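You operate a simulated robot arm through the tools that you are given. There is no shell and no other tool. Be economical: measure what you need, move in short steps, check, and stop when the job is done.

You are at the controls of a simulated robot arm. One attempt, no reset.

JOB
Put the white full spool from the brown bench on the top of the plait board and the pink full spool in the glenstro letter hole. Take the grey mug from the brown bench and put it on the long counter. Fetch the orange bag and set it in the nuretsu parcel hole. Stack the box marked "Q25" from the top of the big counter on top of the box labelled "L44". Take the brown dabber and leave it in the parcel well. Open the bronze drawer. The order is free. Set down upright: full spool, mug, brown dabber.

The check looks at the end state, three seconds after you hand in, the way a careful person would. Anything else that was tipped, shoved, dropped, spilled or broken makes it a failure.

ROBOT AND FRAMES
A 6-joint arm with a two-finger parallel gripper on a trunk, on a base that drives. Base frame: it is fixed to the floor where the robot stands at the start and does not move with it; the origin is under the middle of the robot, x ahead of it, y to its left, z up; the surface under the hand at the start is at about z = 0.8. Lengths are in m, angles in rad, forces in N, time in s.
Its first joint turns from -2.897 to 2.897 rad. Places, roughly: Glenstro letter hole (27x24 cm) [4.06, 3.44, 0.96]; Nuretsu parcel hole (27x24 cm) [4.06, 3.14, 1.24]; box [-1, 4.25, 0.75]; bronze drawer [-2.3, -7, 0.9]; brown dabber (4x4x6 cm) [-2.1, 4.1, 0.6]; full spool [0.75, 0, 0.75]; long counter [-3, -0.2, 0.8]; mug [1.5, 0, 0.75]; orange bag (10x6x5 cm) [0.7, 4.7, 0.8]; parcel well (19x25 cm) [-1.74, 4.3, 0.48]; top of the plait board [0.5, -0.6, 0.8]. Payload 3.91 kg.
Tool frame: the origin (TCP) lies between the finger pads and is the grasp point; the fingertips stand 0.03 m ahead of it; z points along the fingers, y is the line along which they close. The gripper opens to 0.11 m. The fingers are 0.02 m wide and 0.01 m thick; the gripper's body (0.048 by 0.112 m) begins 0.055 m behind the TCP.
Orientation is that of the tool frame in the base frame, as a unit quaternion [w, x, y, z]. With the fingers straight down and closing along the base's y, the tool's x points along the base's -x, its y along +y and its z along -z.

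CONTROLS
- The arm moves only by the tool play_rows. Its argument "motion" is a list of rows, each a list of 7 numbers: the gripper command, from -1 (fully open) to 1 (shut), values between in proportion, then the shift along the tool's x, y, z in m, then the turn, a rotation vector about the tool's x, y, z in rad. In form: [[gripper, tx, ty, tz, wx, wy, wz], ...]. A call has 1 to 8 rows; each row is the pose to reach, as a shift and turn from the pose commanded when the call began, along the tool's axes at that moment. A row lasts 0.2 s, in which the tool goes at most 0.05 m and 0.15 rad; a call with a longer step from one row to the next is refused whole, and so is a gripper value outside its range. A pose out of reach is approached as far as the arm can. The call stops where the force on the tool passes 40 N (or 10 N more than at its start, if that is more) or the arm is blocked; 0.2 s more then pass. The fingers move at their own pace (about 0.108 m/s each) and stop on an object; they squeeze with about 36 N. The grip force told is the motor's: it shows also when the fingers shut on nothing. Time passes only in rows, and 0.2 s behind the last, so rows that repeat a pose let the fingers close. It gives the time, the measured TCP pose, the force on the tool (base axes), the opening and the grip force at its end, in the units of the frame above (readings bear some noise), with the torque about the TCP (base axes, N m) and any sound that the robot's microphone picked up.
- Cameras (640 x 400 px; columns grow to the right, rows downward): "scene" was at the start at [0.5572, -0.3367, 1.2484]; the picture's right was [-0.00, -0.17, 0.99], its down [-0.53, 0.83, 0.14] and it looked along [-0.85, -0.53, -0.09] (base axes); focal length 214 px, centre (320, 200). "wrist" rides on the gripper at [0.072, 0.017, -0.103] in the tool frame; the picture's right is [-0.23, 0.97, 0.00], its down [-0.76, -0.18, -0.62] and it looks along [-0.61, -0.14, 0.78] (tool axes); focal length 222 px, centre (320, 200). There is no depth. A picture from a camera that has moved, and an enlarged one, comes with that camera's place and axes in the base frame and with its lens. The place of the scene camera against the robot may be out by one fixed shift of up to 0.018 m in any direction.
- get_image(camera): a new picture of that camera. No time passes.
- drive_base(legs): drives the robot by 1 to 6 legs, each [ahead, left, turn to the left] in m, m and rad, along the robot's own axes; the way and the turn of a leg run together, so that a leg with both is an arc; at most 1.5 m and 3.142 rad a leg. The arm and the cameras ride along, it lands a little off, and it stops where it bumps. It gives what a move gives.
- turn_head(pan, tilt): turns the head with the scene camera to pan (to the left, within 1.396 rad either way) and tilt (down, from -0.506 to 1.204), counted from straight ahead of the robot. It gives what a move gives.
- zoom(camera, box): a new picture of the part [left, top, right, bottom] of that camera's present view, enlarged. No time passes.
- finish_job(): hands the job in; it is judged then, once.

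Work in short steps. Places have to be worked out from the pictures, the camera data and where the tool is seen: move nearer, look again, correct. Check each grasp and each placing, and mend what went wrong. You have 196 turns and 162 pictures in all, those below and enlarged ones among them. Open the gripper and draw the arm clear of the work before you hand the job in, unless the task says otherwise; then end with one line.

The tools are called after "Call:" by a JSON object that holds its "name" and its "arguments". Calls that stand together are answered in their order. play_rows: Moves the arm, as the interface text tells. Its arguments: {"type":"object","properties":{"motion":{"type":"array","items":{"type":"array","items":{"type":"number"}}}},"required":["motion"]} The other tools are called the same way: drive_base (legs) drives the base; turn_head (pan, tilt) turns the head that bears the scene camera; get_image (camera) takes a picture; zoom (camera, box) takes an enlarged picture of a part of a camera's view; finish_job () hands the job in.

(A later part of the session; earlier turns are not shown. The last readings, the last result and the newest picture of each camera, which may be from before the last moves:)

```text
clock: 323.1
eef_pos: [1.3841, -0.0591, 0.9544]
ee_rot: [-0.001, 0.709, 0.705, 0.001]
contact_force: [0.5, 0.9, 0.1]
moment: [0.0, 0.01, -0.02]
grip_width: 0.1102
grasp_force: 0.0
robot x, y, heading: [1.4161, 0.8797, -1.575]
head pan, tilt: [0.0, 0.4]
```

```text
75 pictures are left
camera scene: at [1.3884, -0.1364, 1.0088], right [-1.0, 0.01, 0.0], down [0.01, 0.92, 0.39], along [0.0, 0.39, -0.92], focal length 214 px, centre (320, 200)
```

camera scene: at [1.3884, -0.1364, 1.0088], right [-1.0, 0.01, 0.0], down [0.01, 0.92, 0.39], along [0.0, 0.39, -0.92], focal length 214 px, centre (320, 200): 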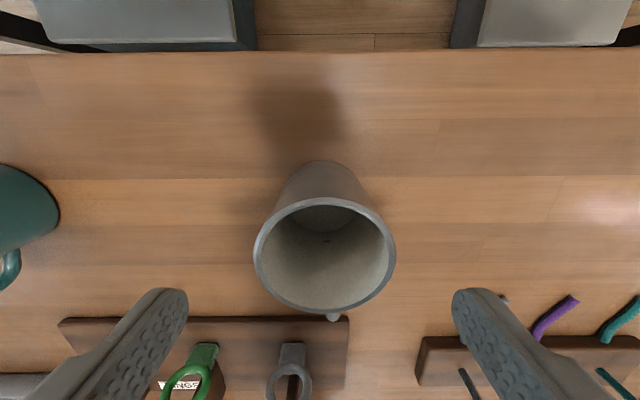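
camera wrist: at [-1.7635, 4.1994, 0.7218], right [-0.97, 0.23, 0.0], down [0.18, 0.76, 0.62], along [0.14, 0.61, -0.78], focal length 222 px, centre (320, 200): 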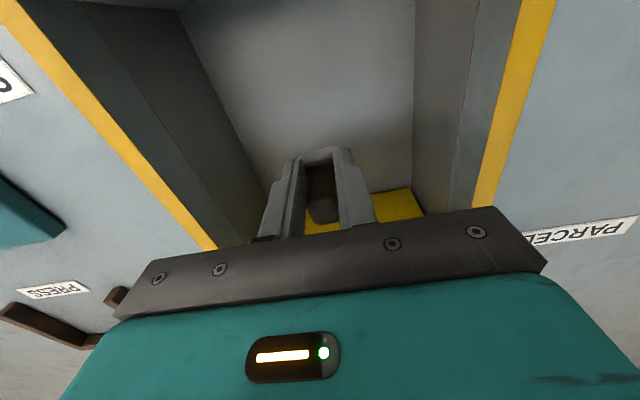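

Centred. Descend to 0.857 and close.

Call:
{"name": "play_rows", "arguments": {"motion": [[-1, 0, -0.001, 0.03, 0, 0, 0], [-1, 0, -0.001, 0.065, 0, 0, 0], [-1, 0, -0.001, 0.097, 0, 0, 0], [1, 0, -0.001, 0.097, 0, 0, 0], [1, 0, -0.001, 0.097, 0, 0, 0], [1, 0, -0.001, 0.097, 0, 0, 0]]}}

Call:
{"name": "get_image", "arguments": {"camera": "wrist"}}

```text
clock: 324.4
eef_pos: [1.3846, -0.0585, 0.8572]
ee_rot: [-0.001, 0.71, 0.704, 0.002]
contact_force: [0.2, 1.6, 1.9]
moment: [0.13, -0.17, 0.01]
grip_width: 0.0786
grasp_force: 35.6
robot x, y, heading: [1.4215, 0.8785, -1.579]
head pan, tilt: [0.0, 0.4]
```

```text
74 pictures are left
camera wrist: at [1.4014, 0.0135, 0.9605], right [0.97, -0.23, 0.0], down [-0.18, -0.76, 0.62], along [-0.15, -0.6, -0.78], focal length 222 px, centre (320, 200)
```

wrist: 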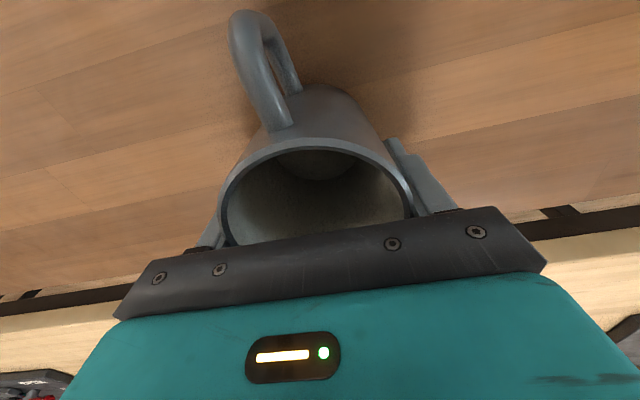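

Gripped at 7.9 cm. Lifting and drawing back over the aisle side.

Call:
{"name": "play_rows", "arguments": {"motion": [[1, 0, 0, -0.03, 0, 0, 0], [1, 0, 0, -0.07, 0, 0, 0], [1, 0, 0, -0.115, 0, 0, 0], [1, 0, 0, -0.16, 0, 0, 0], [1, 0, 0, -0.205, 0, 0, 0], [1, 0, 0, -0.25, 0, 0, 0]]}}

Call:
{"name": "play_rows", "arguments": {"motion": [[1, 0.045, 0, 0, 0, 0, 0], [1, 0.09, 0, 0, 0, 0, 0], [1, 0.135, 0, 0, 0, 0, 0], [1, 0.18, 0, 0, 0, 0, 0], [1, 0.225, 0, 0, 0, 0, 0], [1, 0.27, 0, 0, 0, 0, 0], [1, 0.315, 0, 0, 0, 0, 0], [1, 0.36, 0, 0, 0, 0, 0]]}}

Call:
{"name": "get_image", "arguments": {"camera": "wrist"}}

```text
clock: 325.9
eef_pos: [1.3835, -0.06, 1.1074]
ee_rot: [-0.001, 0.71, 0.704, 0.002]
contact_force: [0.5, -1.1, -3.3]
moment: [-0.03, -0.03, -0.02]
grip_width: 0.0784
grasp_force: 36.4
robot x, y, heading: [1.4207, 0.8797, -1.577]
head pan, tilt: [0.0, 0.4]
```

```text
clock: 327.6
eef_pos: [1.3849, 0.3002, 1.1089]
ee_rot: [-0.001, 0.71, 0.704, 0.001]
contact_force: [0.4, -1.5, -4.6]
moment: [0.03, 0.0, -0.01]
grip_width: 0.0784
grasp_force: 36.3
robot x, y, heading: [1.4175, 0.8794, -1.579]
head pan, tilt: [0.0, 0.4]
```

```text
73 pictures are left
camera wrist: at [1.4029, 0.372, 1.2125], right [0.97, -0.24, 0.0], down [-0.18, -0.76, 0.62], along [-0.15, -0.6, -0.79], focal length 222 px, centre (320, 200)
```

wrist: 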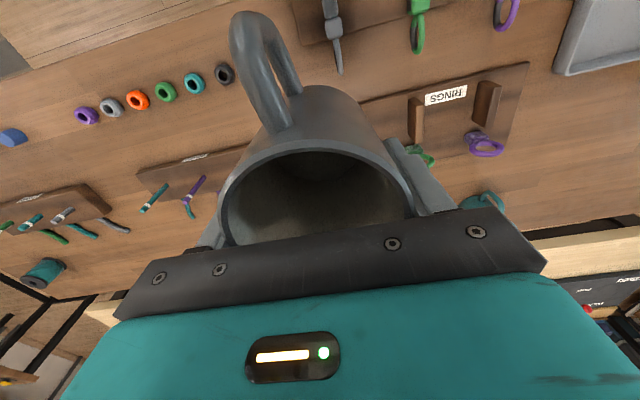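

Mug secure. Driving down the corridor toward the south end of the tables.

Call:
{"name": "drive_base", "arguments": {"legs": [[0, -1.4, 0], [0, -0.26, 0.008], [1.2, 0, 0], [1.2, 0, 0]]}}

Call:
{"name": "turn_head", "arguments": {"pan": -1.35, "tilt": -0.2}}

Call:
{"name": "get_image", "arguments": {"camera": "scene"}}

```text
clock: 347.6
eef_pos: [-0.3053, -2.0805, 1.1105]
ee_rot: [-0.001, 0.709, 0.705, 0.001]
contact_force: [-0.3, 0.3, -3.0]
moment: [-0.02, -0.02, 0.0]
grip_width: 0.0783
grasp_force: 35.9
robot x, y, heading: [-0.273, -1.4955, -1.574]
head pan, tilt: [0.0, 0.4]
```

```text
clock: 349.1
eef_pos: [-0.3044, -2.0802, 1.1099]
ee_rot: [-0.001, 0.709, 0.705, 0.001]
contact_force: [-0.1, 0.8, -3.1]
moment: [-0.05, 0.01, -0.02]
grip_width: 0.0786
grasp_force: 36.5
robot x, y, heading: [-0.2706, -1.4994, -1.576]
head pan, tilt: [-1.349, -0.201]
```

```text
72 pictures are left
camera scene: at [-0.3818, -2.2122, 1.238], right [-0.22, 0.0, 0.98], down [-0.19, 0.98, -0.04], along [-0.96, -0.19, -0.22], focal length 214 px, centre (320, 200)
```

scene: 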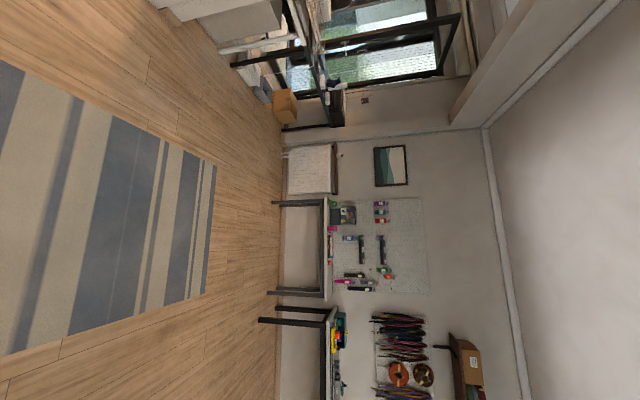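

Open floor to the wall. Turning to face -x and looking at the long counter.

Call:
{"name": "drive_base", "arguments": {"legs": [[0.3, 0, 0], [0, 0, -1.57], [0.7, 0, 0]]}}

Call:
{"name": "turn_head", "arguments": {"pan": -1.2, "tilt": -0.5}}

Call:
{"name": "get_image", "arguments": {"camera": "scene"}}

```text
clock: 358.3
eef_pos: [-1.5423, -1.7487, 1.111]
ee_rot: [0.001, 1.0, -0.007, 0.001]
contact_force: [0.0, -0.4, -3.2]
moment: [0.03, 0.07, -0.04]
grip_width: 0.0782
grasp_force: 35.8
robot x, y, heading: [-0.9635, -1.7894, 3.12]
head pan, tilt: [-1.349, -0.201]
```

```text
clock: 359.1
eef_pos: [-1.5426, -1.7494, 1.1101]
ee_rot: [0.001, 1.0, -0.008, 0.003]
contact_force: [0.1, 0.3, -2.4]
moment: [0.03, 0.05, 0.0]
grip_width: 0.0781
grasp_force: 35.5
robot x, y, heading: [-0.9635, -1.7922, 3.127]
head pan, tilt: [-1.201, -0.499]
```

```text
71 pictures are left
camera scene: at [-1.6869, -1.6891, 1.232], right [0.0, 0.36, 0.93], down [0.89, 0.43, -0.17], along [-0.46, 0.83, -0.32], focal length 214 px, centre (320, 200)
```

scene: 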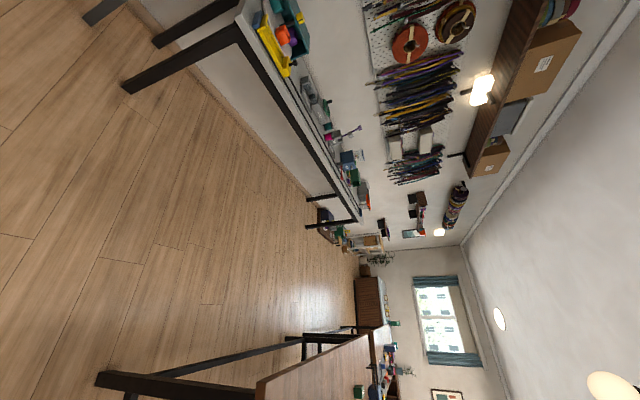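

Aisle between table and counter is ~1.3 m wide (counter front x≈-2.75). Retract a little, then drive in to y≈-0.25.

Call:
{"name": "play_rows", "arguments": {"motion": [[1, 0.04, 0, -0.02, 0, 0, 0], [1, 0.08, 0, -0.04, 0, 0, 0], [1, 0.12, 0, -0.06, 0, 0, 0], [1, 0.15, 0, -0.08, 0, 0, 0]]}}

Call:
{"name": "drive_base", "arguments": {"legs": [[1.1, 0, 0.0], [0, -1.45, 0]]}}

Call:
{"name": "turn_head", "arguments": {"pan": 0, "tilt": -0.5}}

Call:
{"name": "get_image", "arguments": {"camera": "scene"}}

```text
clock: 360.1
eef_pos: [-1.3938, -1.7512, 1.1897]
ee_rot: [0.0, 1.0, -0.007, 0.002]
contact_force: [-0.5, 0.9, -4.0]
moment: [0.01, -0.02, 0.01]
grip_width: 0.0782
grasp_force: 36.2
robot x, y, heading: [-0.9645, -1.7897, 3.125]
head pan, tilt: [-1.201, -0.499]
```

```text
clock: 372.6
eef_pos: [-2.4932, -0.3015, 1.1896]
ee_rot: [0.0, 1.0, 0.002, 0.002]
contact_force: [-0.1, 0.0, -2.7]
moment: [-0.01, 0.03, 0.0]
grip_width: 0.078
grasp_force: 36.2
robot x, y, heading: [-2.062, -0.3321, -3.138]
head pan, tilt: [-1.201, -0.499]
```

```text
clock: 374.0
eef_pos: [-2.4931, -0.3022, 1.1886]
ee_rot: [0.0, 1.0, 0.001, 0.002]
contact_force: [-0.3, 0.0, -3.1]
moment: [0.03, 0.04, 0.03]
grip_width: 0.0783
grasp_force: 35.9
robot x, y, heading: [-2.0603, -0.3322, -3.141]
head pan, tilt: [0.0, -0.499]
```

```text
70 pictures are left
camera scene: at [-2.6384, -0.3063, 1.2685], right [0.0, 1.0, 0.0], down [0.88, 0.0, -0.48], along [-0.48, 0.0, -0.88], focal length 214 px, centre (320, 200)
```

scene: 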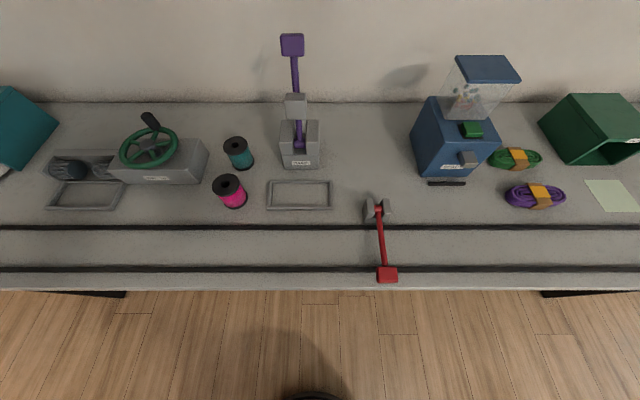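

A free patch at about (-3.0,-0.165) lies between the scale and the blue dispenser. Driving 0.15 closer and moving the mug above it.

Call:
{"name": "drive_base", "arguments": {"legs": [[0.15, -0.03, 0]]}}

Call:
{"name": "play_rows", "arguments": {"motion": [[1, -0.045, -0.015, 0, 0, 0, 0], [1, -0.09, -0.03, 0, 0, 0, 0], [1, -0.135, -0.045, 0, 0, 0, 0], [1, -0.18, -0.06, 0, 0, 0, 0], [1, -0.225, -0.075, 0, 0, 0, 0], [1, -0.27, -0.09, 0, 0, 0, 0], [1, -0.315, -0.1, 0, 0, 0, 0], [1, -0.35, -0.105, 0, 0, 0, 0]]}}

Call:
{"name": "turn_head", "arguments": {"pan": 0, "tilt": 0.3}}

Call:
{"name": "get_image", "arguments": {"camera": "scene"}}

Call:
{"name": "get_image", "arguments": {"camera": "wrist"}}

```text
clock: 375.4
eef_pos: [-2.6416, -0.2714, 1.19]
ee_rot: [0.0, 1.0, -0.001, 0.001]
contact_force: [0.7, -0.4, -2.5]
moment: [-0.01, 0.05, -0.01]
grip_width: 0.078
grasp_force: 36.0
robot x, y, heading: [-2.2118, -0.3031, -3.141]
head pan, tilt: [0.0, -0.499]
```

```text
clock: 377.1
eef_pos: [-2.9938, -0.1669, 1.1888]
ee_rot: [0.0, 1.0, 0.0, 0.002]
contact_force: [0.2, 0.0, -2.4]
moment: [0.05, 0.08, 0.02]
grip_width: 0.0779
grasp_force: 35.5
robot x, y, heading: [-2.2128, -0.3007, -3.144]
head pan, tilt: [0.0, -0.499]
```

```text
clock: 378.3
eef_pos: [-2.9945, -0.1668, 1.188]
ee_rot: [0.0, 1.0, 0.0, 0.002]
contact_force: [-0.2, 0.7, -2.4]
moment: [-0.01, 0.03, -0.01]
grip_width: 0.0778
grasp_force: 35.7
robot x, y, heading: [-2.2115, -0.3023, -3.14]
head pan, tilt: [0.0, 0.3]
```

```text
69 pictures are left
camera scene: at [-3.0714, -0.1707, 1.2406], right [0.0, 1.0, 0.0], down [0.95, 0.0, 0.3], along [0.3, 0.0, -0.95], focal length 214 px, centre (320, 200)
```

scene: 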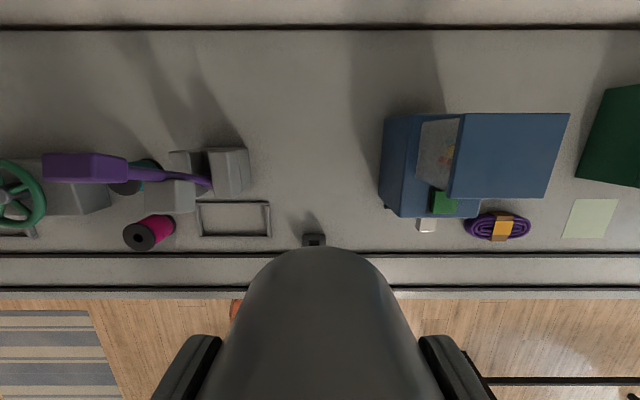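

```text
68 pictures are left
camera wrist: at [-2.9211, -0.1829, 1.291], right [-0.23, -0.97, 0.0], down [-0.76, 0.18, 0.62], along [-0.6, 0.14, -0.78], focal length 222 px, centre (320, 200)
```

wrist: 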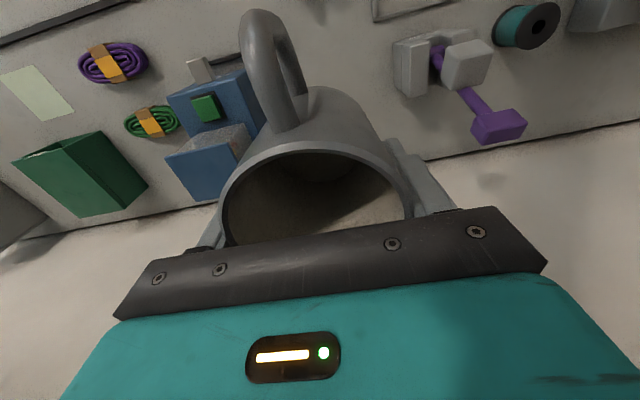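

Space is ample: y from -0.32 to -0.045. Descending in stages.

Call:
{"name": "play_rows", "arguments": {"motion": [[1, 0, 0.01, 0.045, 0, 0, 0], [1, 0, 0.01, 0.09, 0, 0, 0], [1, 0, 0.01, 0.135, 0, 0, 0], [1, 0, 0.01, 0.18, 0, 0, 0], [1, 0, 0.01, 0.225, 0, 0, 0], [1, 0, 0.01, 0.265, 0, 0, 0]]}}

Call:
{"name": "get_image", "arguments": {"camera": "wrist"}}

Call:
{"name": "get_image", "arguments": {"camera": "scene"}}

```text
clock: 379.7
eef_pos: [-2.9922, -0.1772, 0.9242]
ee_rot: [0.0, 1.0, 0.0, 0.002]
contact_force: [1.2, 0.0, -3.2]
moment: [0.01, 0.07, -0.03]
grip_width: 0.0783
grasp_force: 36.7
robot x, y, heading: [-2.2156, -0.3004, -3.136]
head pan, tilt: [0.0, 0.3]
```

```text
67 pictures are left
camera wrist: at [-2.9195, -0.1933, 1.0276], right [-0.23, -0.97, 0.0], down [-0.76, 0.18, 0.62], along [-0.6, 0.14, -0.78], focal length 222 px, centre (320, 200)
```

wrist: 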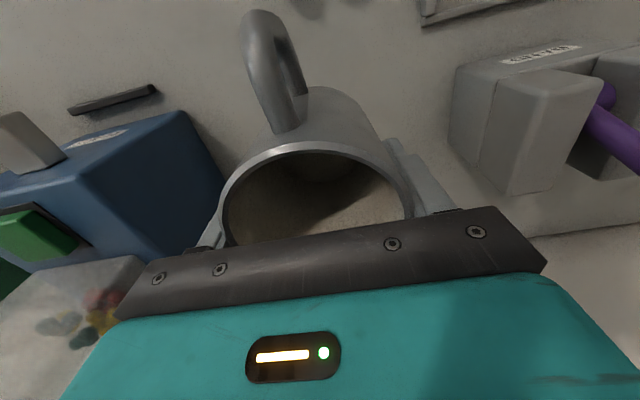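

```text
66 pictures are left
camera scene: at [-3.0699, -0.1811, 0.9774], right [0.0, 1.0, 0.0], down [0.95, 0.0, 0.3], along [0.3, 0.0, -0.95], focal length 214 px, centre (320, 200)
```

scene: 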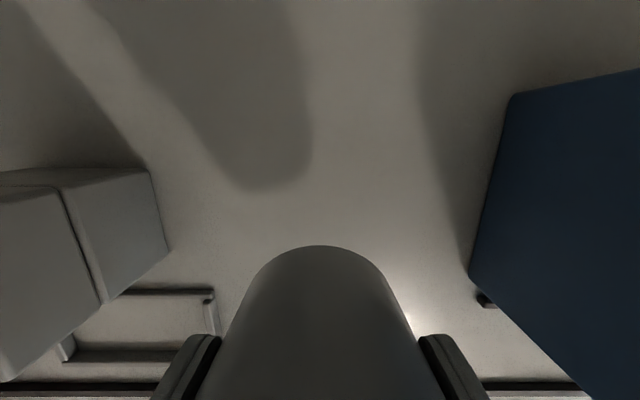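

Call:
{"name": "play_rows", "arguments": {"motion": [[1, 0, 0, 0.02, 0, 0, 0], [1, 0, 0, 0.04, 0, 0, 0]]}}

Call:
{"name": "play_rows", "arguments": {"motion": [[1, 0, 0, 0.004, 0, 0, 0], [1, 0, 0, 0.008, 0, 0, 0]]}}

Call:
{"name": "play_rows", "arguments": {"motion": [[1, 0, 0, 0.003, 0, 0, 0], [1, 0, 0, 0.006, 0, 0, 0]]}}

```text
clock: 380.3
eef_pos: [-2.9922, -0.176, 0.8826]
ee_rot: [0.001, 1.0, 0.0, 0.002]
contact_force: [0.5, 0.6, -1.3]
moment: [0.02, 0.05, 0.02]
grip_width: 0.078
grasp_force: 35.6
robot x, y, heading: [-2.2147, -0.3003, -3.142]
head pan, tilt: [0.0, 0.3]
```

```text
clock: 380.9
eef_pos: [-2.9916, -0.1777, 0.8757]
ee_rot: [0.001, 1.0, 0.0, 0.003]
contact_force: [-0.9, 0.3, -2.8]
moment: [0.02, 0.04, -0.01]
grip_width: 0.0781
grasp_force: 36.2
robot x, y, heading: [-2.2104, -0.3028, -3.139]
head pan, tilt: [0.0, 0.3]
```

```text
clock: 381.5
eef_pos: [-2.9914, -0.1759, 0.8693]
ee_rot: [0.001, 1.0, 0.0, 0.002]
contact_force: [-0.3, -0.6, -2.2]
moment: [-0.02, 0.04, -0.02]
grip_width: 0.0775
grasp_force: 36.4
robot x, y, heading: [-2.2159, -0.3029, -3.14]
head pan, tilt: [0.0, 0.3]
```

Call:
{"name": "play_rows", "arguments": {"motion": [[1, 0, 0, 0.003, 0, 0, 0], [1, 0, 0, 0.005, 0, 0, 0]]}}

Call:
{"name": "play_rows", "arguments": {"motion": [[1, 0, 0, 0.002, 0, 0, 0], [1, 0, 0, 0.004, 0, 0, 0]]}}

Call:
{"name": "play_rows", "arguments": {"motion": [[1, 0, 0, 0.002, 0, 0, 0], [1, 0, 0, 0.004, 0, 0, 0]]}}

```text
clock: 382.1
eef_pos: [-2.9913, -0.1762, 0.8642]
ee_rot: [0.0, 1.0, 0.0, 0.002]
contact_force: [-0.7, 0.4, -2.7]
moment: [0.01, 0.02, 0.0]
grip_width: 0.0779
grasp_force: 35.8
robot x, y, heading: [-2.2127, -0.2996, -3.141]
head pan, tilt: [0.0, 0.3]
```

```text
clock: 382.7
eef_pos: [-2.991, -0.177, 0.8599]
ee_rot: [-0.001, 1.0, 0.0, 0.001]
contact_force: [0.9, 0.4, -3.3]
moment: [0.01, 0.07, 0.01]
grip_width: 0.0776
grasp_force: 36.1
robot x, y, heading: [-2.2118, -0.3013, -3.143]
head pan, tilt: [0.0, 0.3]
```

```text
clock: 383.3
eef_pos: [-2.9912, -0.1772, 0.857]
ee_rot: [0.001, 1.0, 0.001, 0.003]
contact_force: [-1.0, -0.8, 6.8]
moment: [0.13, -0.22, 0.03]
grip_width: 0.0778
grasp_force: 35.4
robot x, y, heading: [-2.2146, -0.3055, -3.145]
head pan, tilt: [0.0, 0.3]
```

Contact with the counter. Opening and rising straight up.

Call:
{"name": "play_rows", "arguments": {"motion": [[1, 0, 0, 0.001, 0, 0, 0], [0, 0, 0, 0, 0, 0, 0], [-1, 0, 0, 0, 0, 0, 0], [-1, 0, 0, 0, 0, 0, 0], [-1, 0, 0, -0.04, 0, 0, 0], [-1, 0, 0, -0.085, 0, 0, 0], [-1, 0, 0, -0.13, 0, 0, 0], [-1, 0, 0, -0.175, 0, 0, 0]]}}

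Call:
{"name": "play_rows", "arguments": {"motion": [[-1, 0, 0, -0.045, 0, 0, 0], [-1, 0, 0, -0.09, 0, 0, 0], [-1, 0.045, 0, -0.11, 0, 0, 0], [-1, 0.09, 0, -0.11, 0, 0, 0], [-1, 0.135, 0, -0.11, 0, 0, 0], [-1, 0.18, 0, -0.11, 0, 0, 0], [-1, 0.225, 0, -0.11, 0, 0, 0], [-1, 0.27, 0, -0.11, 0, 0, 0]]}}

Call:
{"name": "turn_head", "arguments": {"pan": 0, "tilt": -0.4}}

Call:
{"name": "get_image", "arguments": {"camera": "scene"}}

```text
clock: 385.1
eef_pos: [-2.9923, -0.1755, 1.0313]
ee_rot: [-0.001, 1.0, 0.001, 0.003]
contact_force: [0.3, -0.8, 0.8]
moment: [0.0, -0.03, 0.06]
grip_width: 0.1099
grasp_force: 0.0
robot x, y, heading: [-2.2143, -0.2985, -3.143]
head pan, tilt: [0.0, 0.3]
```

```text
clock: 386.9
eef_pos: [-2.7218, -0.1768, 1.143]
ee_rot: [-0.001, 1.0, 0.0, 0.002]
contact_force: [-0.6, 0.1, -0.4]
moment: [-0.03, -0.09, -0.01]
grip_width: 0.1101
grasp_force: 0.0
robot x, y, heading: [-2.2146, -0.3046, -3.137]
head pan, tilt: [0.0, 0.3]
```

```text
clock: 387.9
eef_pos: [-2.7229, -0.1777, 1.1431]
ee_rot: [0.001, 1.0, -0.001, 0.002]
contact_force: [0.3, 0.0, -0.5]
moment: [-0.02, 0.0, 0.01]
grip_width: 0.11
grasp_force: 0.0
robot x, y, heading: [-2.215, -0.2991, -3.138]
head pan, tilt: [0.0, -0.4]
```

```text
65 pictures are left
camera scene: at [-2.8608, -0.1811, 1.2159], right [0.0, 1.0, 0.0], down [0.92, 0.0, -0.38], along [-0.38, 0.0, -0.92], focal length 214 px, centre (320, 200)
```

scene: 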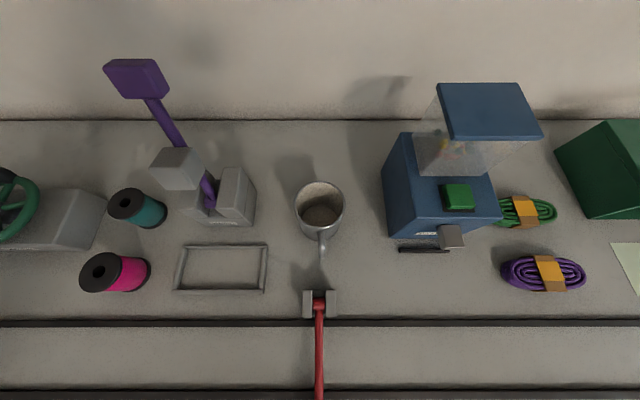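

Mug stands fine. Pitching the hand to look ahead and driving south toward the doorway for the drawer.

Call:
{"name": "play_rows", "arguments": {"motion": [[-1, 0.02, 0, 0, 0, -0.13, 0], [-1, 0.03, 0, 0, 0, -0.26, 0], [-1, 0.04, 0, 0, 0, -0.39, 0], [-1, 0.04, 0, 0, 0, -0.52, 0], [-1, 0.04, 0, 0, 0, -0.65, 0], [-1, 0.04, 0, 0, 0, -0.785, 0]]}}

Call:
{"name": "drive_base", "arguments": {"legs": [[-0.15, 0, 0], [0, 0, 1.567], [1.2, 0, 0], [0.8, 0, 0]]}}

Call:
{"name": "get_image", "arguments": {"camera": "scene"}}

```text
clock: 389.4
eef_pos: [-2.6824, -0.1772, 1.142]
ee_rot: [-0.001, 0.924, -0.001, -0.382]
contact_force: [0.0, 0.5, -0.4]
moment: [0.03, -0.01, 0.0]
grip_width: 0.1102
grasp_force: 0.1
robot x, y, heading: [-2.2127, -0.3014, -3.144]
head pan, tilt: [0.0, -0.4]
```

```text
clock: 404.1
eef_pos: [-2.2178, -2.7735, 1.1425]
ee_rot: [0.267, 0.658, 0.65, -0.271]
contact_force: [0.1, 0.2, 0.5]
moment: [-0.01, 0.0, 0.01]
grip_width: 0.1099
grasp_force: 0.1
robot x, y, heading: [-2.0872, -2.3093, -1.579]
head pan, tilt: [0.0, -0.4]
```

```text
64 pictures are left
camera scene: at [-2.2141, -2.8403, 1.3004], right [-1.0, 0.01, 0.0], down [0.0, 0.38, -0.93], along [-0.01, -0.93, -0.38], focal length 214 px, centre (320, 200)
```

scene: 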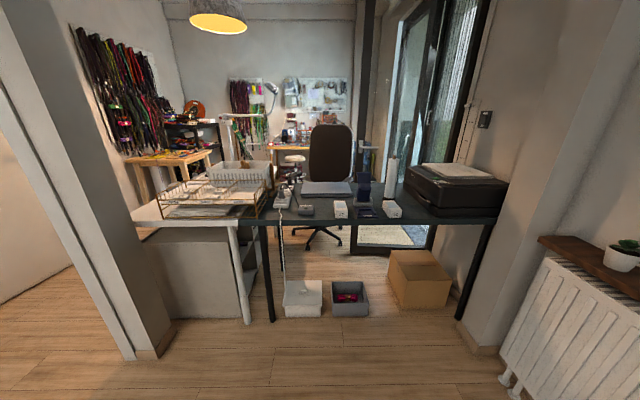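

A desk fills this opening; the doorway lies left of the post (x from about -1.15 to 0.15). Moving over and looking through.

Call:
{"name": "drive_base", "arguments": {"legs": [[0, 1.4, 0], [0.3, 0.17, 0.008]]}}

Call:
{"name": "get_image", "arguments": {"camera": "scene"}}

```text
clock: 413.0
eef_pos: [-0.6244, -3.0782, 1.1429]
ee_rot: [0.271, 0.65, 0.658, -0.267]
contact_force: [-0.2, -0.4, 1.1]
moment: [0.02, 0.0, -0.03]
grip_width: 0.1098
grasp_force: 0.0
robot x, y, heading: [-0.5037, -2.6085, -1.555]
head pan, tilt: [0.0, -0.4]
```

```text
63 pictures are left
camera scene: at [-0.6194, -3.1444, 1.3004], right [-1.0, -0.01, 0.0], down [0.0, 0.38, -0.93], along [0.01, -0.92, -0.38], focal length 214 px, centre (320, 200)
```

scene: 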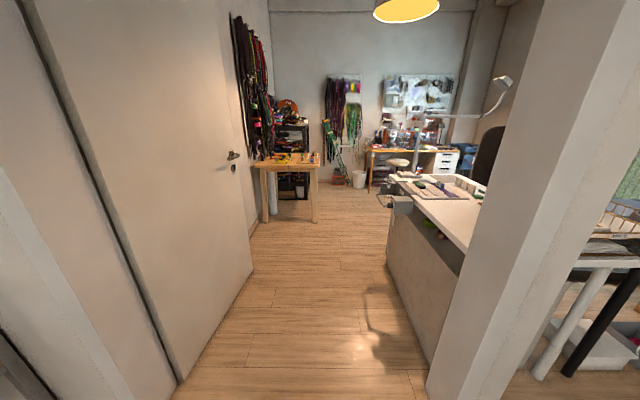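

Passage x from -1.2 to 0.04 is clear. Driving through to y≈-5.2.

Call:
{"name": "drive_base", "arguments": {"legs": [[0, -0.07, -0.016], [1.3, 0, 0], [1.3, 0, 0]]}}

Call:
{"name": "turn_head", "arguments": {"pan": -0.5, "tilt": -0.4}}

Call:
{"name": "get_image", "arguments": {"camera": "scene"}}

```text
clock: 426.2
eef_pos: [-0.752, -5.6506, 1.1422]
ee_rot: [0.266, 0.664, 0.644, -0.273]
contact_force: [-0.1, -0.2, -0.1]
moment: [-0.02, 0.02, 0.0]
grip_width: 0.11
grasp_force: 0.0
robot x, y, heading: [-0.6087, -5.1858, -1.601]
head pan, tilt: [0.0, -0.4]
```

```text
clock: 427.1
eef_pos: [-0.7514, -5.6515, 1.1424]
ee_rot: [0.265, 0.664, 0.643, -0.273]
contact_force: [0.3, 0.5, 0.1]
moment: [0.0, 0.01, 0.0]
grip_width: 0.1099
grasp_force: 0.1
robot x, y, heading: [-0.6138, -5.1855, -1.603]
head pan, tilt: [-0.499, -0.4]
```

```text
62 pictures are left
camera scene: at [-0.7835, -5.7103, 1.3067], right [-0.87, 0.36, 0.34], down [-0.17, 0.42, -0.89], along [-0.47, -0.83, -0.3], focal length 214 px, centre (320, 200)
```

scene: 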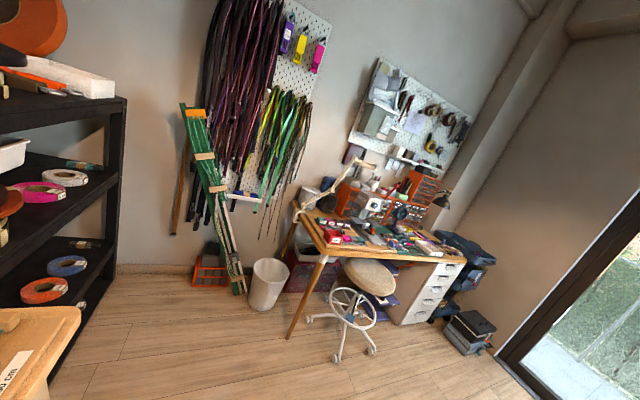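

Call:
{"name": "zoom", "arguments": {"camera": "scene", "box": [280, 140, 480, 265]}}

```text
3.20 times, centred on (380, 202) of scene
camera zoom: at [-0.7835, -5.7103, 1.3067], right [-0.87, 0.36, 0.34], down [-0.17, 0.42, -0.89], along [-0.47, -0.83, -0.3], focal length 686 px, centre (128, 192)
```

zoom: 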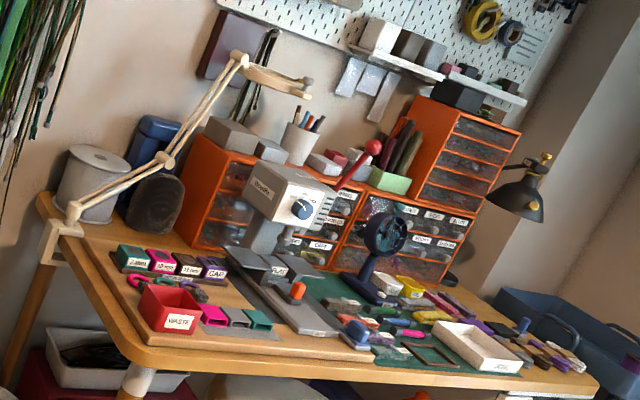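

Orange cabinet with labelled drawers sits on the desk at about (-2.3..-2.5,-7). Moving ahead and partway right, then checking clearance.

Call:
{"name": "drive_base", "arguments": {"legs": [[0.5, 0, 0.03], [0, -0.7, 0]]}}

Call:
{"name": "turn_head", "arguments": {"pan": -1.3, "tilt": 0.3}}

Call:
{"name": "get_image", "arguments": {"camera": "scene"}}

Call:
{"name": "turn_head", "arguments": {"pan": -0.5, "tilt": -0.2}}

Call:
{"name": "get_image", "arguments": {"camera": "scene"}}

```text
clock: 428.1
eef_pos: [-0.7514, -5.6655, 1.1429]
ee_rot: [0.267, 0.66, 0.648, -0.272]
contact_force: [-0.2, 0.7, -0.1]
moment: [0.02, -0.01, -0.01]
grip_width: 0.1101
grasp_force: 0.0
robot x, y, heading: [-0.6159, -5.1988, -1.588]
head pan, tilt: [-0.499, -0.4]
stopped in leg 1: the robot was blocked; the commanded pose is now the measured one
```

```text
clock: 429.2
eef_pos: [-0.749, -5.665, 1.1432]
ee_rot: [0.267, 0.66, 0.648, -0.271]
contact_force: [0.1, 0.9, -0.3]
moment: [0.01, -0.01, -0.03]
grip_width: 0.1101
grasp_force: 0.0
robot x, y, heading: [-0.6158, -5.201, -1.59]
head pan, tilt: [-1.3, 0.3]
```

```text
60 pictures are left
camera scene: at [-0.8348, -5.6527, 1.2922], right [-0.26, 0.68, 0.68], down [0.3, 0.73, -0.62], along [-0.92, 0.05, -0.39], focal length 214 px, centre (320, 200)
```

scene: 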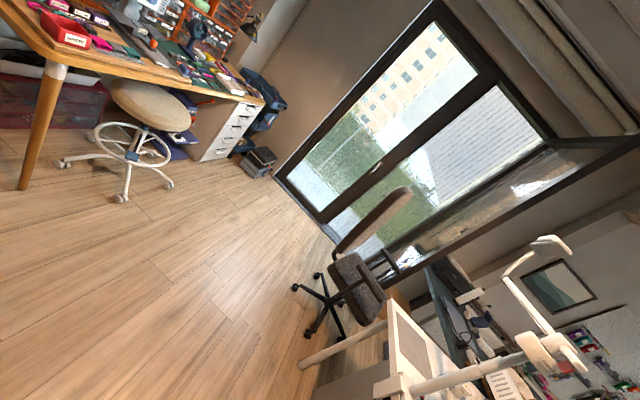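

```text
clock: 430.4
eef_pos: [-0.75, -5.6661, 1.1434]
ee_rot: [0.268, 0.659, 0.648, -0.272]
contact_force: [0.8, -0.1, 0.7]
moment: [0.01, -0.01, 0.02]
grip_width: 0.11
grasp_force: 0.0
robot x, y, heading: [-0.6154, -5.1984, -1.588]
head pan, tilt: [-0.499, -0.201]
```

```text
59 pictures are left
camera scene: at [-0.786, -5.7195, 1.2899], right [-0.87, 0.35, 0.34], down [-0.08, 0.57, -0.81], along [-0.48, -0.74, -0.47], focal length 214 px, centre (320, 200)
```

scene: 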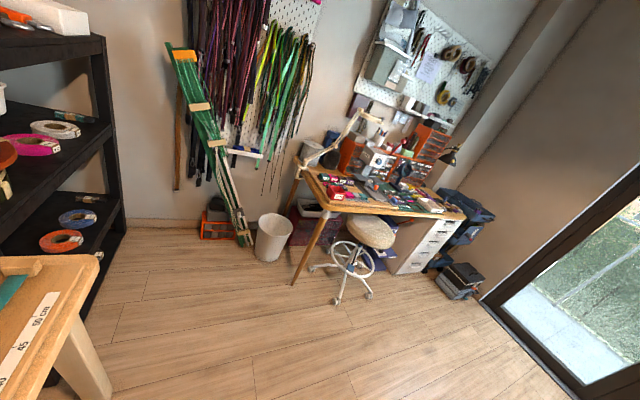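

The base met the trestle table on the left. I'll shift right first, then ahead, then right along y≈-5.7 between the chair and stool.

Call:
{"name": "drive_base", "arguments": {"legs": [[-0.02, -0.45, 0.015], [0.5, -0.05, 0], [0, -1.25, 0]]}}

Call:
{"name": "turn_head", "arguments": {"pan": 0, "tilt": -0.3}}

Call:
{"name": "get_image", "arguments": {"camera": "scene"}}

```text
clock: 441.6
eef_pos: [-2.4964, -6.1328, 1.1441]
ee_rot: [0.268, 0.658, 0.649, -0.272]
contact_force: [-0.3, 1.2, 0.0]
moment: [0.04, -0.04, -0.01]
grip_width: 0.1103
grasp_force: 0.0
robot x, y, heading: [-2.3635, -5.669, -1.584]
head pan, tilt: [-0.499, -0.201]
```

```text
clock: 442.5
eef_pos: [-2.4972, -6.1337, 1.1429]
ee_rot: [0.268, 0.658, 0.649, -0.271]
contact_force: [-0.4, -0.4, -0.9]
moment: [0.01, 0.03, -0.02]
grip_width: 0.11
grasp_force: 0.2
robot x, y, heading: [-2.3654, -5.6646, -1.586]
head pan, tilt: [0.0, -0.3]
```

```text
58 pictures are left
camera scene: at [-2.493, -6.1981, 1.2916], right [-1.0, 0.02, 0.0], down [0.01, 0.47, -0.88], along [-0.01, -0.88, -0.47], focal length 214 px, centre (320, 200)
```

scene: 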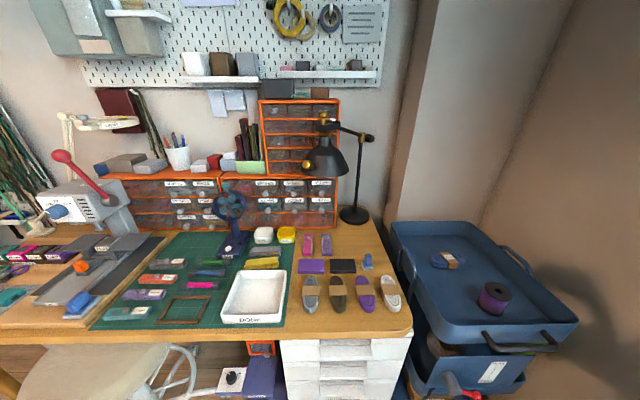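

Call:
{"name": "zoom", "arguments": {"camera": "scene", "box": [110, 95, 360, 250]}}

```text
2.56 times, centred on (235, 172) of scene
camera zoom: at [-2.493, -6.1981, 1.2916], right [-1.0, 0.02, 0.0], down [0.01, 0.47, -0.88], along [-0.01, -0.88, -0.47], focal length 549 px, centre (538, 270)
```

zoom: 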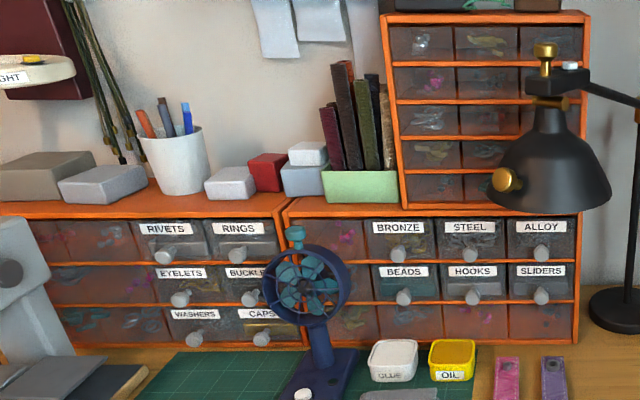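

BRONZE drawer found, top row, knob ≈(-2.29,-6.94,0.92); a fan stands left-front and a lamp to the right. I'll move the base slightly and bring the tool horizontal.

Call:
{"name": "drive_base", "arguments": {"legs": [[0.15, -0.1, 0.013]]}}

Call:
{"name": "play_rows", "arguments": {"motion": [[-1, 0, 0, 0, 0, -0.131, 0], [-1, 0, 0, 0, 0, -0.262, 0], [-1, 0, 0, 0, 0, -0.393, 0], [-1, 0, 0, 0, 0, -0.524, 0], [-1, 0, 0, 0, 0, -0.655, 0], [-1, 0, 0, 0, 0, -0.785, 0]]}}

Call:
{"name": "turn_head", "arguments": {"pan": 0, "tilt": 0.3}}

Call:
{"name": "get_image", "arguments": {"camera": "scene"}}

```text
clock: 444.0
eef_pos: [-2.5916, -6.2835, 1.1425]
ee_rot: [0.269, 0.654, 0.653, -0.271]
contact_force: [-0.3, -0.2, -0.1]
moment: [-0.01, 0.01, 0.02]
grip_width: 0.11
grasp_force: 0.1
robot x, y, heading: [-2.4619, -5.8152, -1.572]
head pan, tilt: [0.0, -0.3]
```

```text
clock: 445.4
eef_pos: [-2.5919, -6.283, 1.1424]
ee_rot: [0.498, 0.502, 0.5, -0.5]
contact_force: [-0.5, 0.3, -0.2]
moment: [-0.03, -0.04, -0.01]
grip_width: 0.1097
grasp_force: 0.1
robot x, y, heading: [-2.4631, -5.8124, -1.567]
head pan, tilt: [0.0, -0.3]
```

```text
clock: 446.4
eef_pos: [-2.5908, -6.2838, 1.1429]
ee_rot: [0.498, 0.502, 0.501, -0.499]
contact_force: [-0.4, -0.1, 0.1]
moment: [-0.02, -0.01, -0.02]
grip_width: 0.1097
grasp_force: 0.1
robot x, y, heading: [-2.4664, -5.8115, -1.567]
head pan, tilt: [0.0, 0.3]
```

```text
56 pictures are left
camera scene: at [-2.5872, -6.2517, 1.2421], right [-1.0, 0.0, 0.0], down [0.0, 0.3, -0.95], along [0.0, -0.95, -0.3], focal length 214 px, centre (320, 200)
```

scene: 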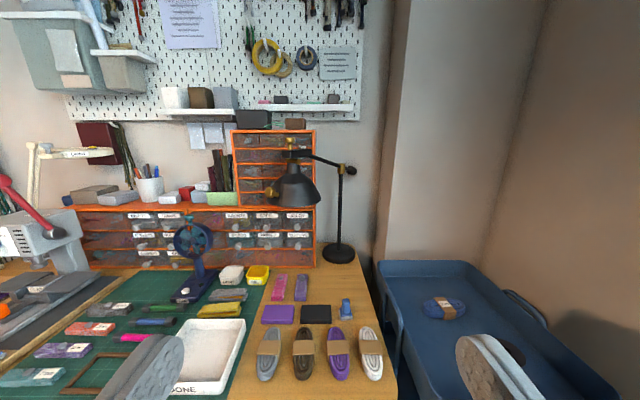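

Rolling the hand 90° (fingers closing vertically) while moving to a viewing point near (-2.45,-6.5,0.98).

Call:
{"name": "play_rows", "arguments": {"motion": [[-1, 0.02, 0.017, 0.027, 0, 0, 0.14], [-1, 0.04, 0.035, 0.054, 0, 0, 0.28], [-1, 0.06, 0.052, 0.081, 0, 0, 0.42], [-1, 0.08, 0.07, 0.108, 0, 0, 0.56], [-1, 0.1, 0.087, 0.135, 0, 0, 0.7], [-1, 0.12, 0.105, 0.162, 0, 0, 0.84], [-1, 0.14, 0.122, 0.189, 0, 0, 0.98], [-1, 0.16, 0.14, 0.216, 0, 0, 1.12]]}}

Call:
{"name": "play_rows", "arguments": {"motion": [[-1, 0, 0, 0, 0, 0, 0.15], [-1, 0, 0, 0, 0, 0, 0.3], [-1, 0, 0, 0, 0, 0, 0.451]]}}

Call:
{"name": "play_rows", "arguments": {"motion": [[-1, 0, 0, 0, 0, 0.15, 0], [-1, 0, 0, 0, 0, 0.3, 0]]}}

Call:
{"name": "turn_head", "arguments": {"pan": 0, "tilt": 0.3}}

Call:
{"name": "get_image", "arguments": {"camera": "scene"}}

Call:
{"name": "get_image", "arguments": {"camera": "wrist"}}

```text
clock: 448.2
eef_pos: [-2.5003, -6.4932, 0.9918]
ee_rot: [0.688, 0.69, 0.172, -0.143]
contact_force: [1.1, -0.5, -0.2]
moment: [0.02, 0.0, -0.02]
grip_width: 0.1099
grasp_force: 0.0
out of reach, approached as far as the arm can: row 6, 7, 8
robot x, y, heading: [-2.4626, -5.8146, -1.571]
head pan, tilt: [0.0, 0.3]
```

```text
clock: 449.0
eef_pos: [-2.5157, -6.4938, 0.9956]
ee_rot: [0.705, 0.709, 0.004, 0.004]
contact_force: [0.6, 0.7, -0.1]
moment: [-0.02, 0.03, -0.01]
grip_width: 0.1098
grasp_force: 0.0
out of reach, approached as far as the arm can: row 1, 2, 3
robot x, y, heading: [-2.4644, -5.8135, -1.575]
head pan, tilt: [0.0, 0.3]
```

```text
clock: 449.6
eef_pos: [-2.5162, -6.4922, 0.9958]
ee_rot: [0.698, 0.7, 0.105, 0.106]
contact_force: [1.0, 0.8, -0.4]
moment: [0.03, -0.01, -0.02]
grip_width: 0.1098
grasp_force: 0.1
robot x, y, heading: [-2.4633, -5.8123, -1.568]
head pan, tilt: [0.0, 0.3]
```

```text
clock: 450.2
eef_pos: [-2.5155, -6.4911, 0.9966]
ee_rot: [0.698, 0.701, 0.102, 0.105]
contact_force: [1.0, 0.4, 0.5]
moment: [-0.01, -0.02, 0.0]
grip_width: 0.1099
grasp_force: 0.1
robot x, y, heading: [-2.4636, -5.8168, -1.569]
head pan, tilt: [0.0, 0.3]
```

```text
55 pictures are left
camera scene: at [-2.6007, -6.4856, 1.013], right [0.0, 0.0, -1.0], down [0.83, 0.56, 0.0], along [0.56, -0.83, 0.0], focal length 214 px, centre (320, 200)
```

scene: 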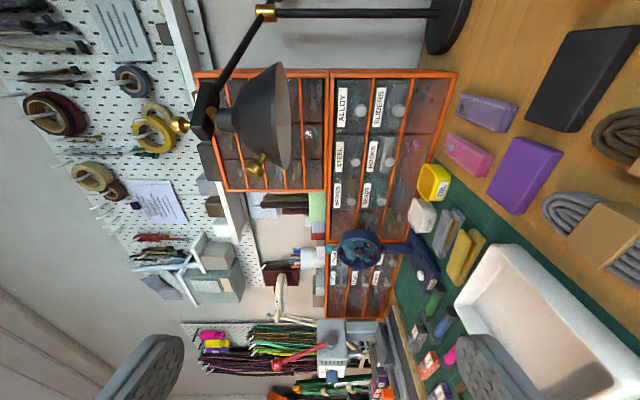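

```text
54 pictures are left
camera wrist: at [-2.4766, -6.3718, 1.0134], right [-0.22, -0.07, 0.97], down [-0.91, 0.37, -0.18], along [-0.35, -0.93, -0.15], focal length 222 px, centre (320, 200)
```

wrist: 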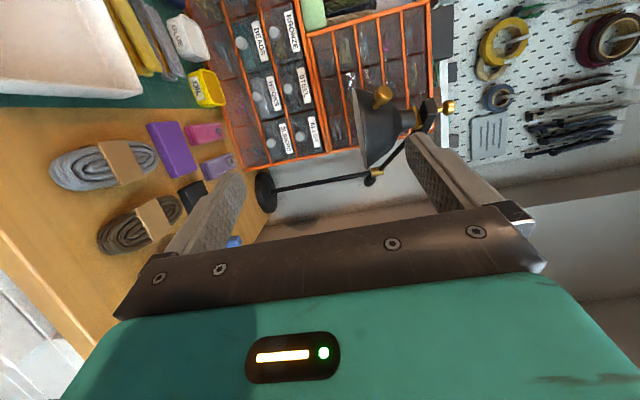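

Zooming on the bronze knob to locate it.

Call:
{"name": "zoom", "arguments": {"camera": "scene", "box": [310, 70, 470, 300]}}

Call:
{"name": "zoom", "arguments": {"camera": "wrist", "box": [180, 0, 360, 180]}}

```text
1.74 times, centred on (390, 185) of scene
camera zoom: at [-2.6007, -6.4856, 1.013], right [0.0, 0.0, -1.0], down [0.83, 0.56, 0.0], along [0.56, -0.83, 0.0], focal length 373 px, centre (198, 226)
```

zoom: 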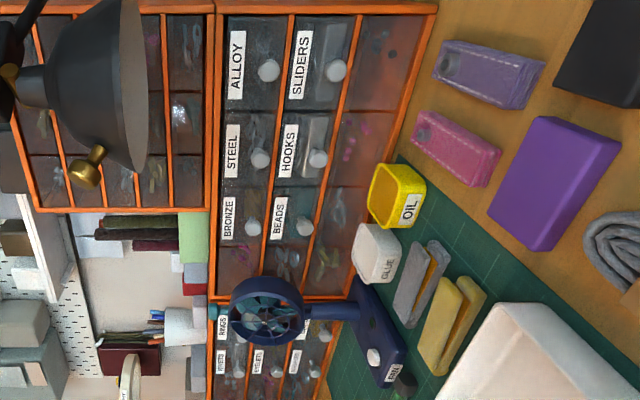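

```text
2.22 times, centred on (270, 90) of wrist
camera zoom: at [-2.4766, -6.3718, 1.0134], right [-0.22, -0.07, 0.97], down [-0.91, 0.37, -0.18], along [-0.35, -0.93, -0.15], focal length 494 px, centre (431, 444)
```

zoom: 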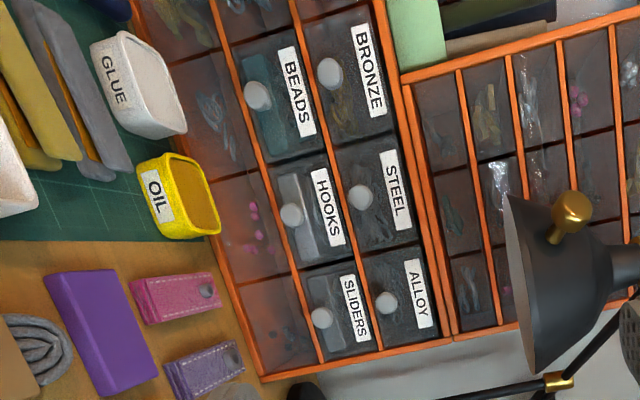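

Knob triangulates to ≈(-2.305,-6.912,0.918); fan edge at x≈-2.22 leaves room. Moving toward a pre-grasp point 10 cm short.

Call:
{"name": "play_rows", "arguments": {"motion": [[-0.3, 0.015, -0.03, 0.02, 0, 0, 0], [-0.3, 0.03, -0.06, 0.04, 0, 0, 0], [-0.3, 0.045, -0.079, 0.07, 0, 0, 0], [-0.3, 0.06, -0.079, 0.11, 0, 0, 0], [-0.3, 0.07, -0.079, 0.15, 0, 0, 0], [-0.3, 0.075, -0.079, 0.195, 0, 0, 0], [-0.3, 0.079, -0.079, 0.24, 0, 0, 0]]}}

Call:
{"name": "get_image", "arguments": {"camera": "wrist"}}

Call:
{"name": "get_image", "arguments": {"camera": "scene"}}

```text
clock: 451.8
eef_pos: [-2.3704, -6.6974, 0.9166]
ee_rot: [0.699, 0.7, 0.105, 0.105]
contact_force: [-0.6, 0.9, -0.1]
moment: [0.04, 0.04, 0.0]
grip_width: 0.0715
grasp_force: 0.0
robot x, y, heading: [-2.4634, -5.8149, -1.568]
head pan, tilt: [0.0, 0.3]
```

```text
51 pictures are left
camera wrist: at [-2.3305, -6.5782, 0.9346], right [-0.22, -0.07, 0.97], down [-0.91, 0.37, -0.18], along [-0.35, -0.93, -0.14], focal length 222 px, centre (320, 200)
```

wrist: 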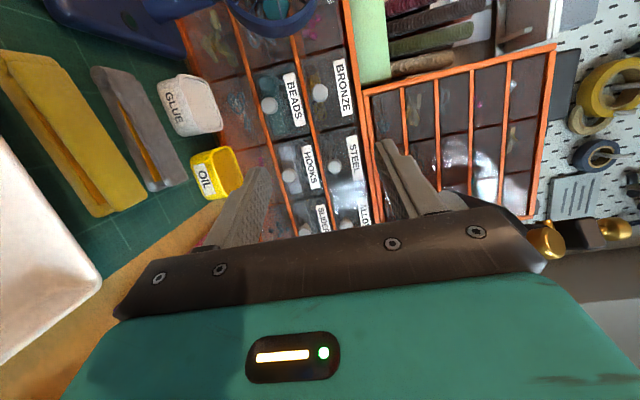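

```text
50 pictures are left
camera scene: at [-2.4546, -6.6921, 0.9344], right [0.0, 0.0, -1.0], down [0.83, 0.56, 0.0], along [0.56, -0.83, 0.0], focal length 214 px, centre (320, 200)
```

scene: 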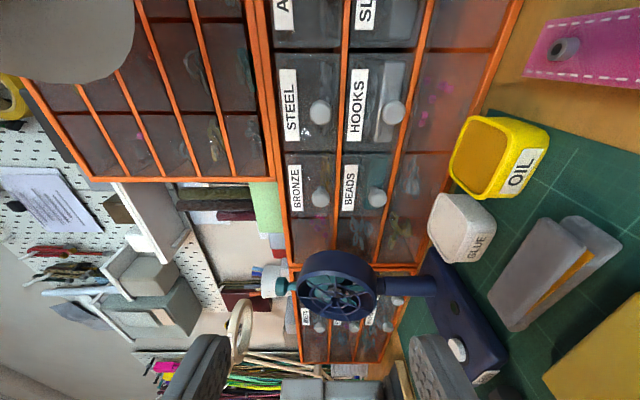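

Straight ahead 0.217 m reaches the knob. Advancing 0.15 first and checking.

Call:
{"name": "play_rows", "arguments": {"motion": [[-0.3, 0, 0.001, 0.04, 0, 0, 0], [-0.3, 0, 0.001, 0.08, 0, 0, 0], [-0.3, 0, 0.001, 0.12, 0, 0, 0], [-0.3, 0, 0.001, 0.15, 0, 0, 0]]}}

Call:
{"name": "get_image", "arguments": {"camera": "wrist"}}

Call:
{"name": "turn_head", "arguments": {"pan": 0, "tilt": 0.6}}

Call:
{"name": "get_image", "arguments": {"camera": "scene"}}

```text
clock: 452.8
eef_pos: [-2.3257, -6.8414, 0.9186]
ee_rot: [0.698, 0.7, 0.105, 0.105]
contact_force: [-0.6, 0.6, 0.3]
moment: [0.06, -0.01, 0.0]
grip_width: 0.0717
grasp_force: 0.1
robot x, y, heading: [-2.4652, -5.8163, -1.57]
head pan, tilt: [0.0, 0.3]
```

```text
49 pictures are left
camera wrist: at [-2.2868, -6.721, 0.9351], right [-0.22, -0.07, 0.97], down [-0.91, 0.37, -0.18], along [-0.35, -0.93, -0.14], focal length 222 px, centre (320, 200)
```

wrist: 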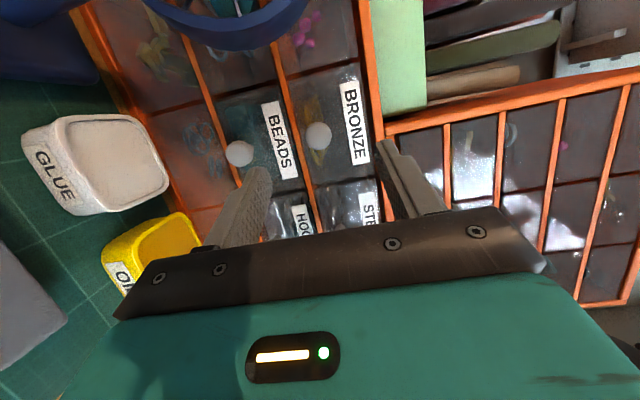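

```text
clock: 453.6
eef_pos: [-2.3259, -6.8397, 0.9168]
ee_rot: [0.698, 0.701, 0.104, 0.106]
contact_force: [0.0, 0.5, 0.5]
moment: [0.02, 0.03, -0.01]
grip_width: 0.0715
grasp_force: 0.1
robot x, y, heading: [-2.4684, -5.8176, -1.568]
head pan, tilt: [0.0, 0.6]
```

```text
48 pictures are left
camera scene: at [-2.3864, -6.8219, 0.9339], right [0.0, 0.0, -1.0], down [0.62, 0.78, 0.0], along [0.78, -0.62, 0.0], focal length 214 px, centre (320, 200)
```

scene: 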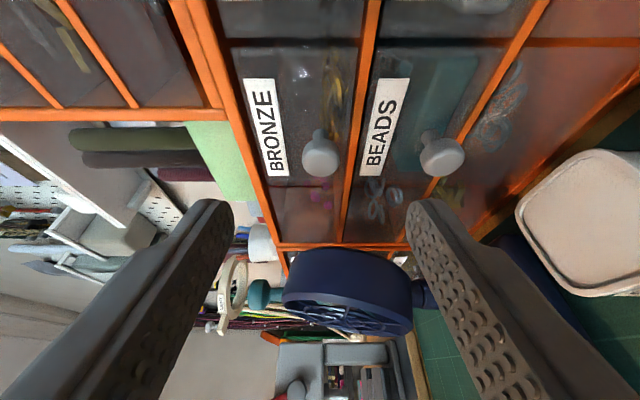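

Knob is centred between the fingers, 8.4 cm ahead. Advancing 7 cm, then closing.

Call:
{"name": "play_rows", "arguments": {"motion": [[-0.3, 0, 0, 0.03, 0, 0, 0], [-0.3, 0, 0, 0.055, 0, 0, 0], [-0.3, 0, 0, 0.068, 0, 0, 0]]}}

Call:
{"name": "play_rows", "arguments": {"motion": [[1, 0, 0, 0, 0, 0, 0], [1, 0, 0, 0, 0, 0, 0], [1, 0, 0, 0, 0, 0, 0]]}}

Call:
{"name": "get_image", "arguments": {"camera": "scene"}}

```text
clock: 454.4
eef_pos: [-2.3067, -6.9058, 0.9161]
ee_rot: [0.698, 0.7, 0.105, 0.105]
contact_force: [-0.2, 0.2, -0.3]
moment: [0.02, 0.02, 0.0]
grip_width: 0.0714
grasp_force: 0.0
robot x, y, heading: [-2.4627, -5.8148, -1.569]
head pan, tilt: [0.0, 0.6]
```

```text
clock: 455.2
eef_pos: [-2.3057, -6.9066, 0.9169]
ee_rot: [0.697, 0.701, 0.105, 0.105]
contact_force: [-0.6, 0.4, -2.5]
moment: [0.04, 0.01, -0.05]
grip_width: 0.022
grasp_force: 44.9
robot x, y, heading: [-2.465, -5.8156, -1.571]
head pan, tilt: [0.0, 0.6]
```

```text
47 pictures are left
camera scene: at [-2.3663, -6.8874, 0.933], right [0.0, 0.0, -1.0], down [0.62, 0.78, 0.0], along [0.78, -0.62, 0.0], focal length 214 px, centre (320, 200)
```

scene: 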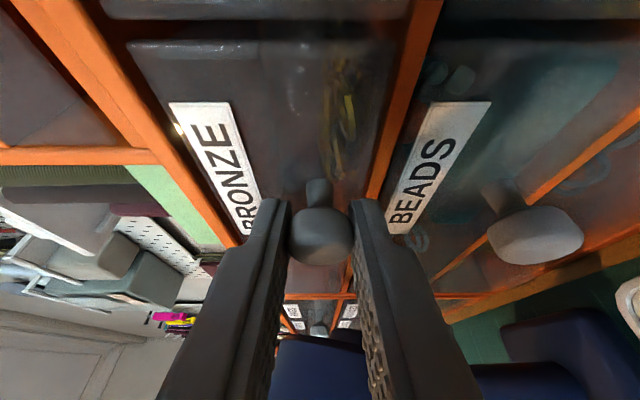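

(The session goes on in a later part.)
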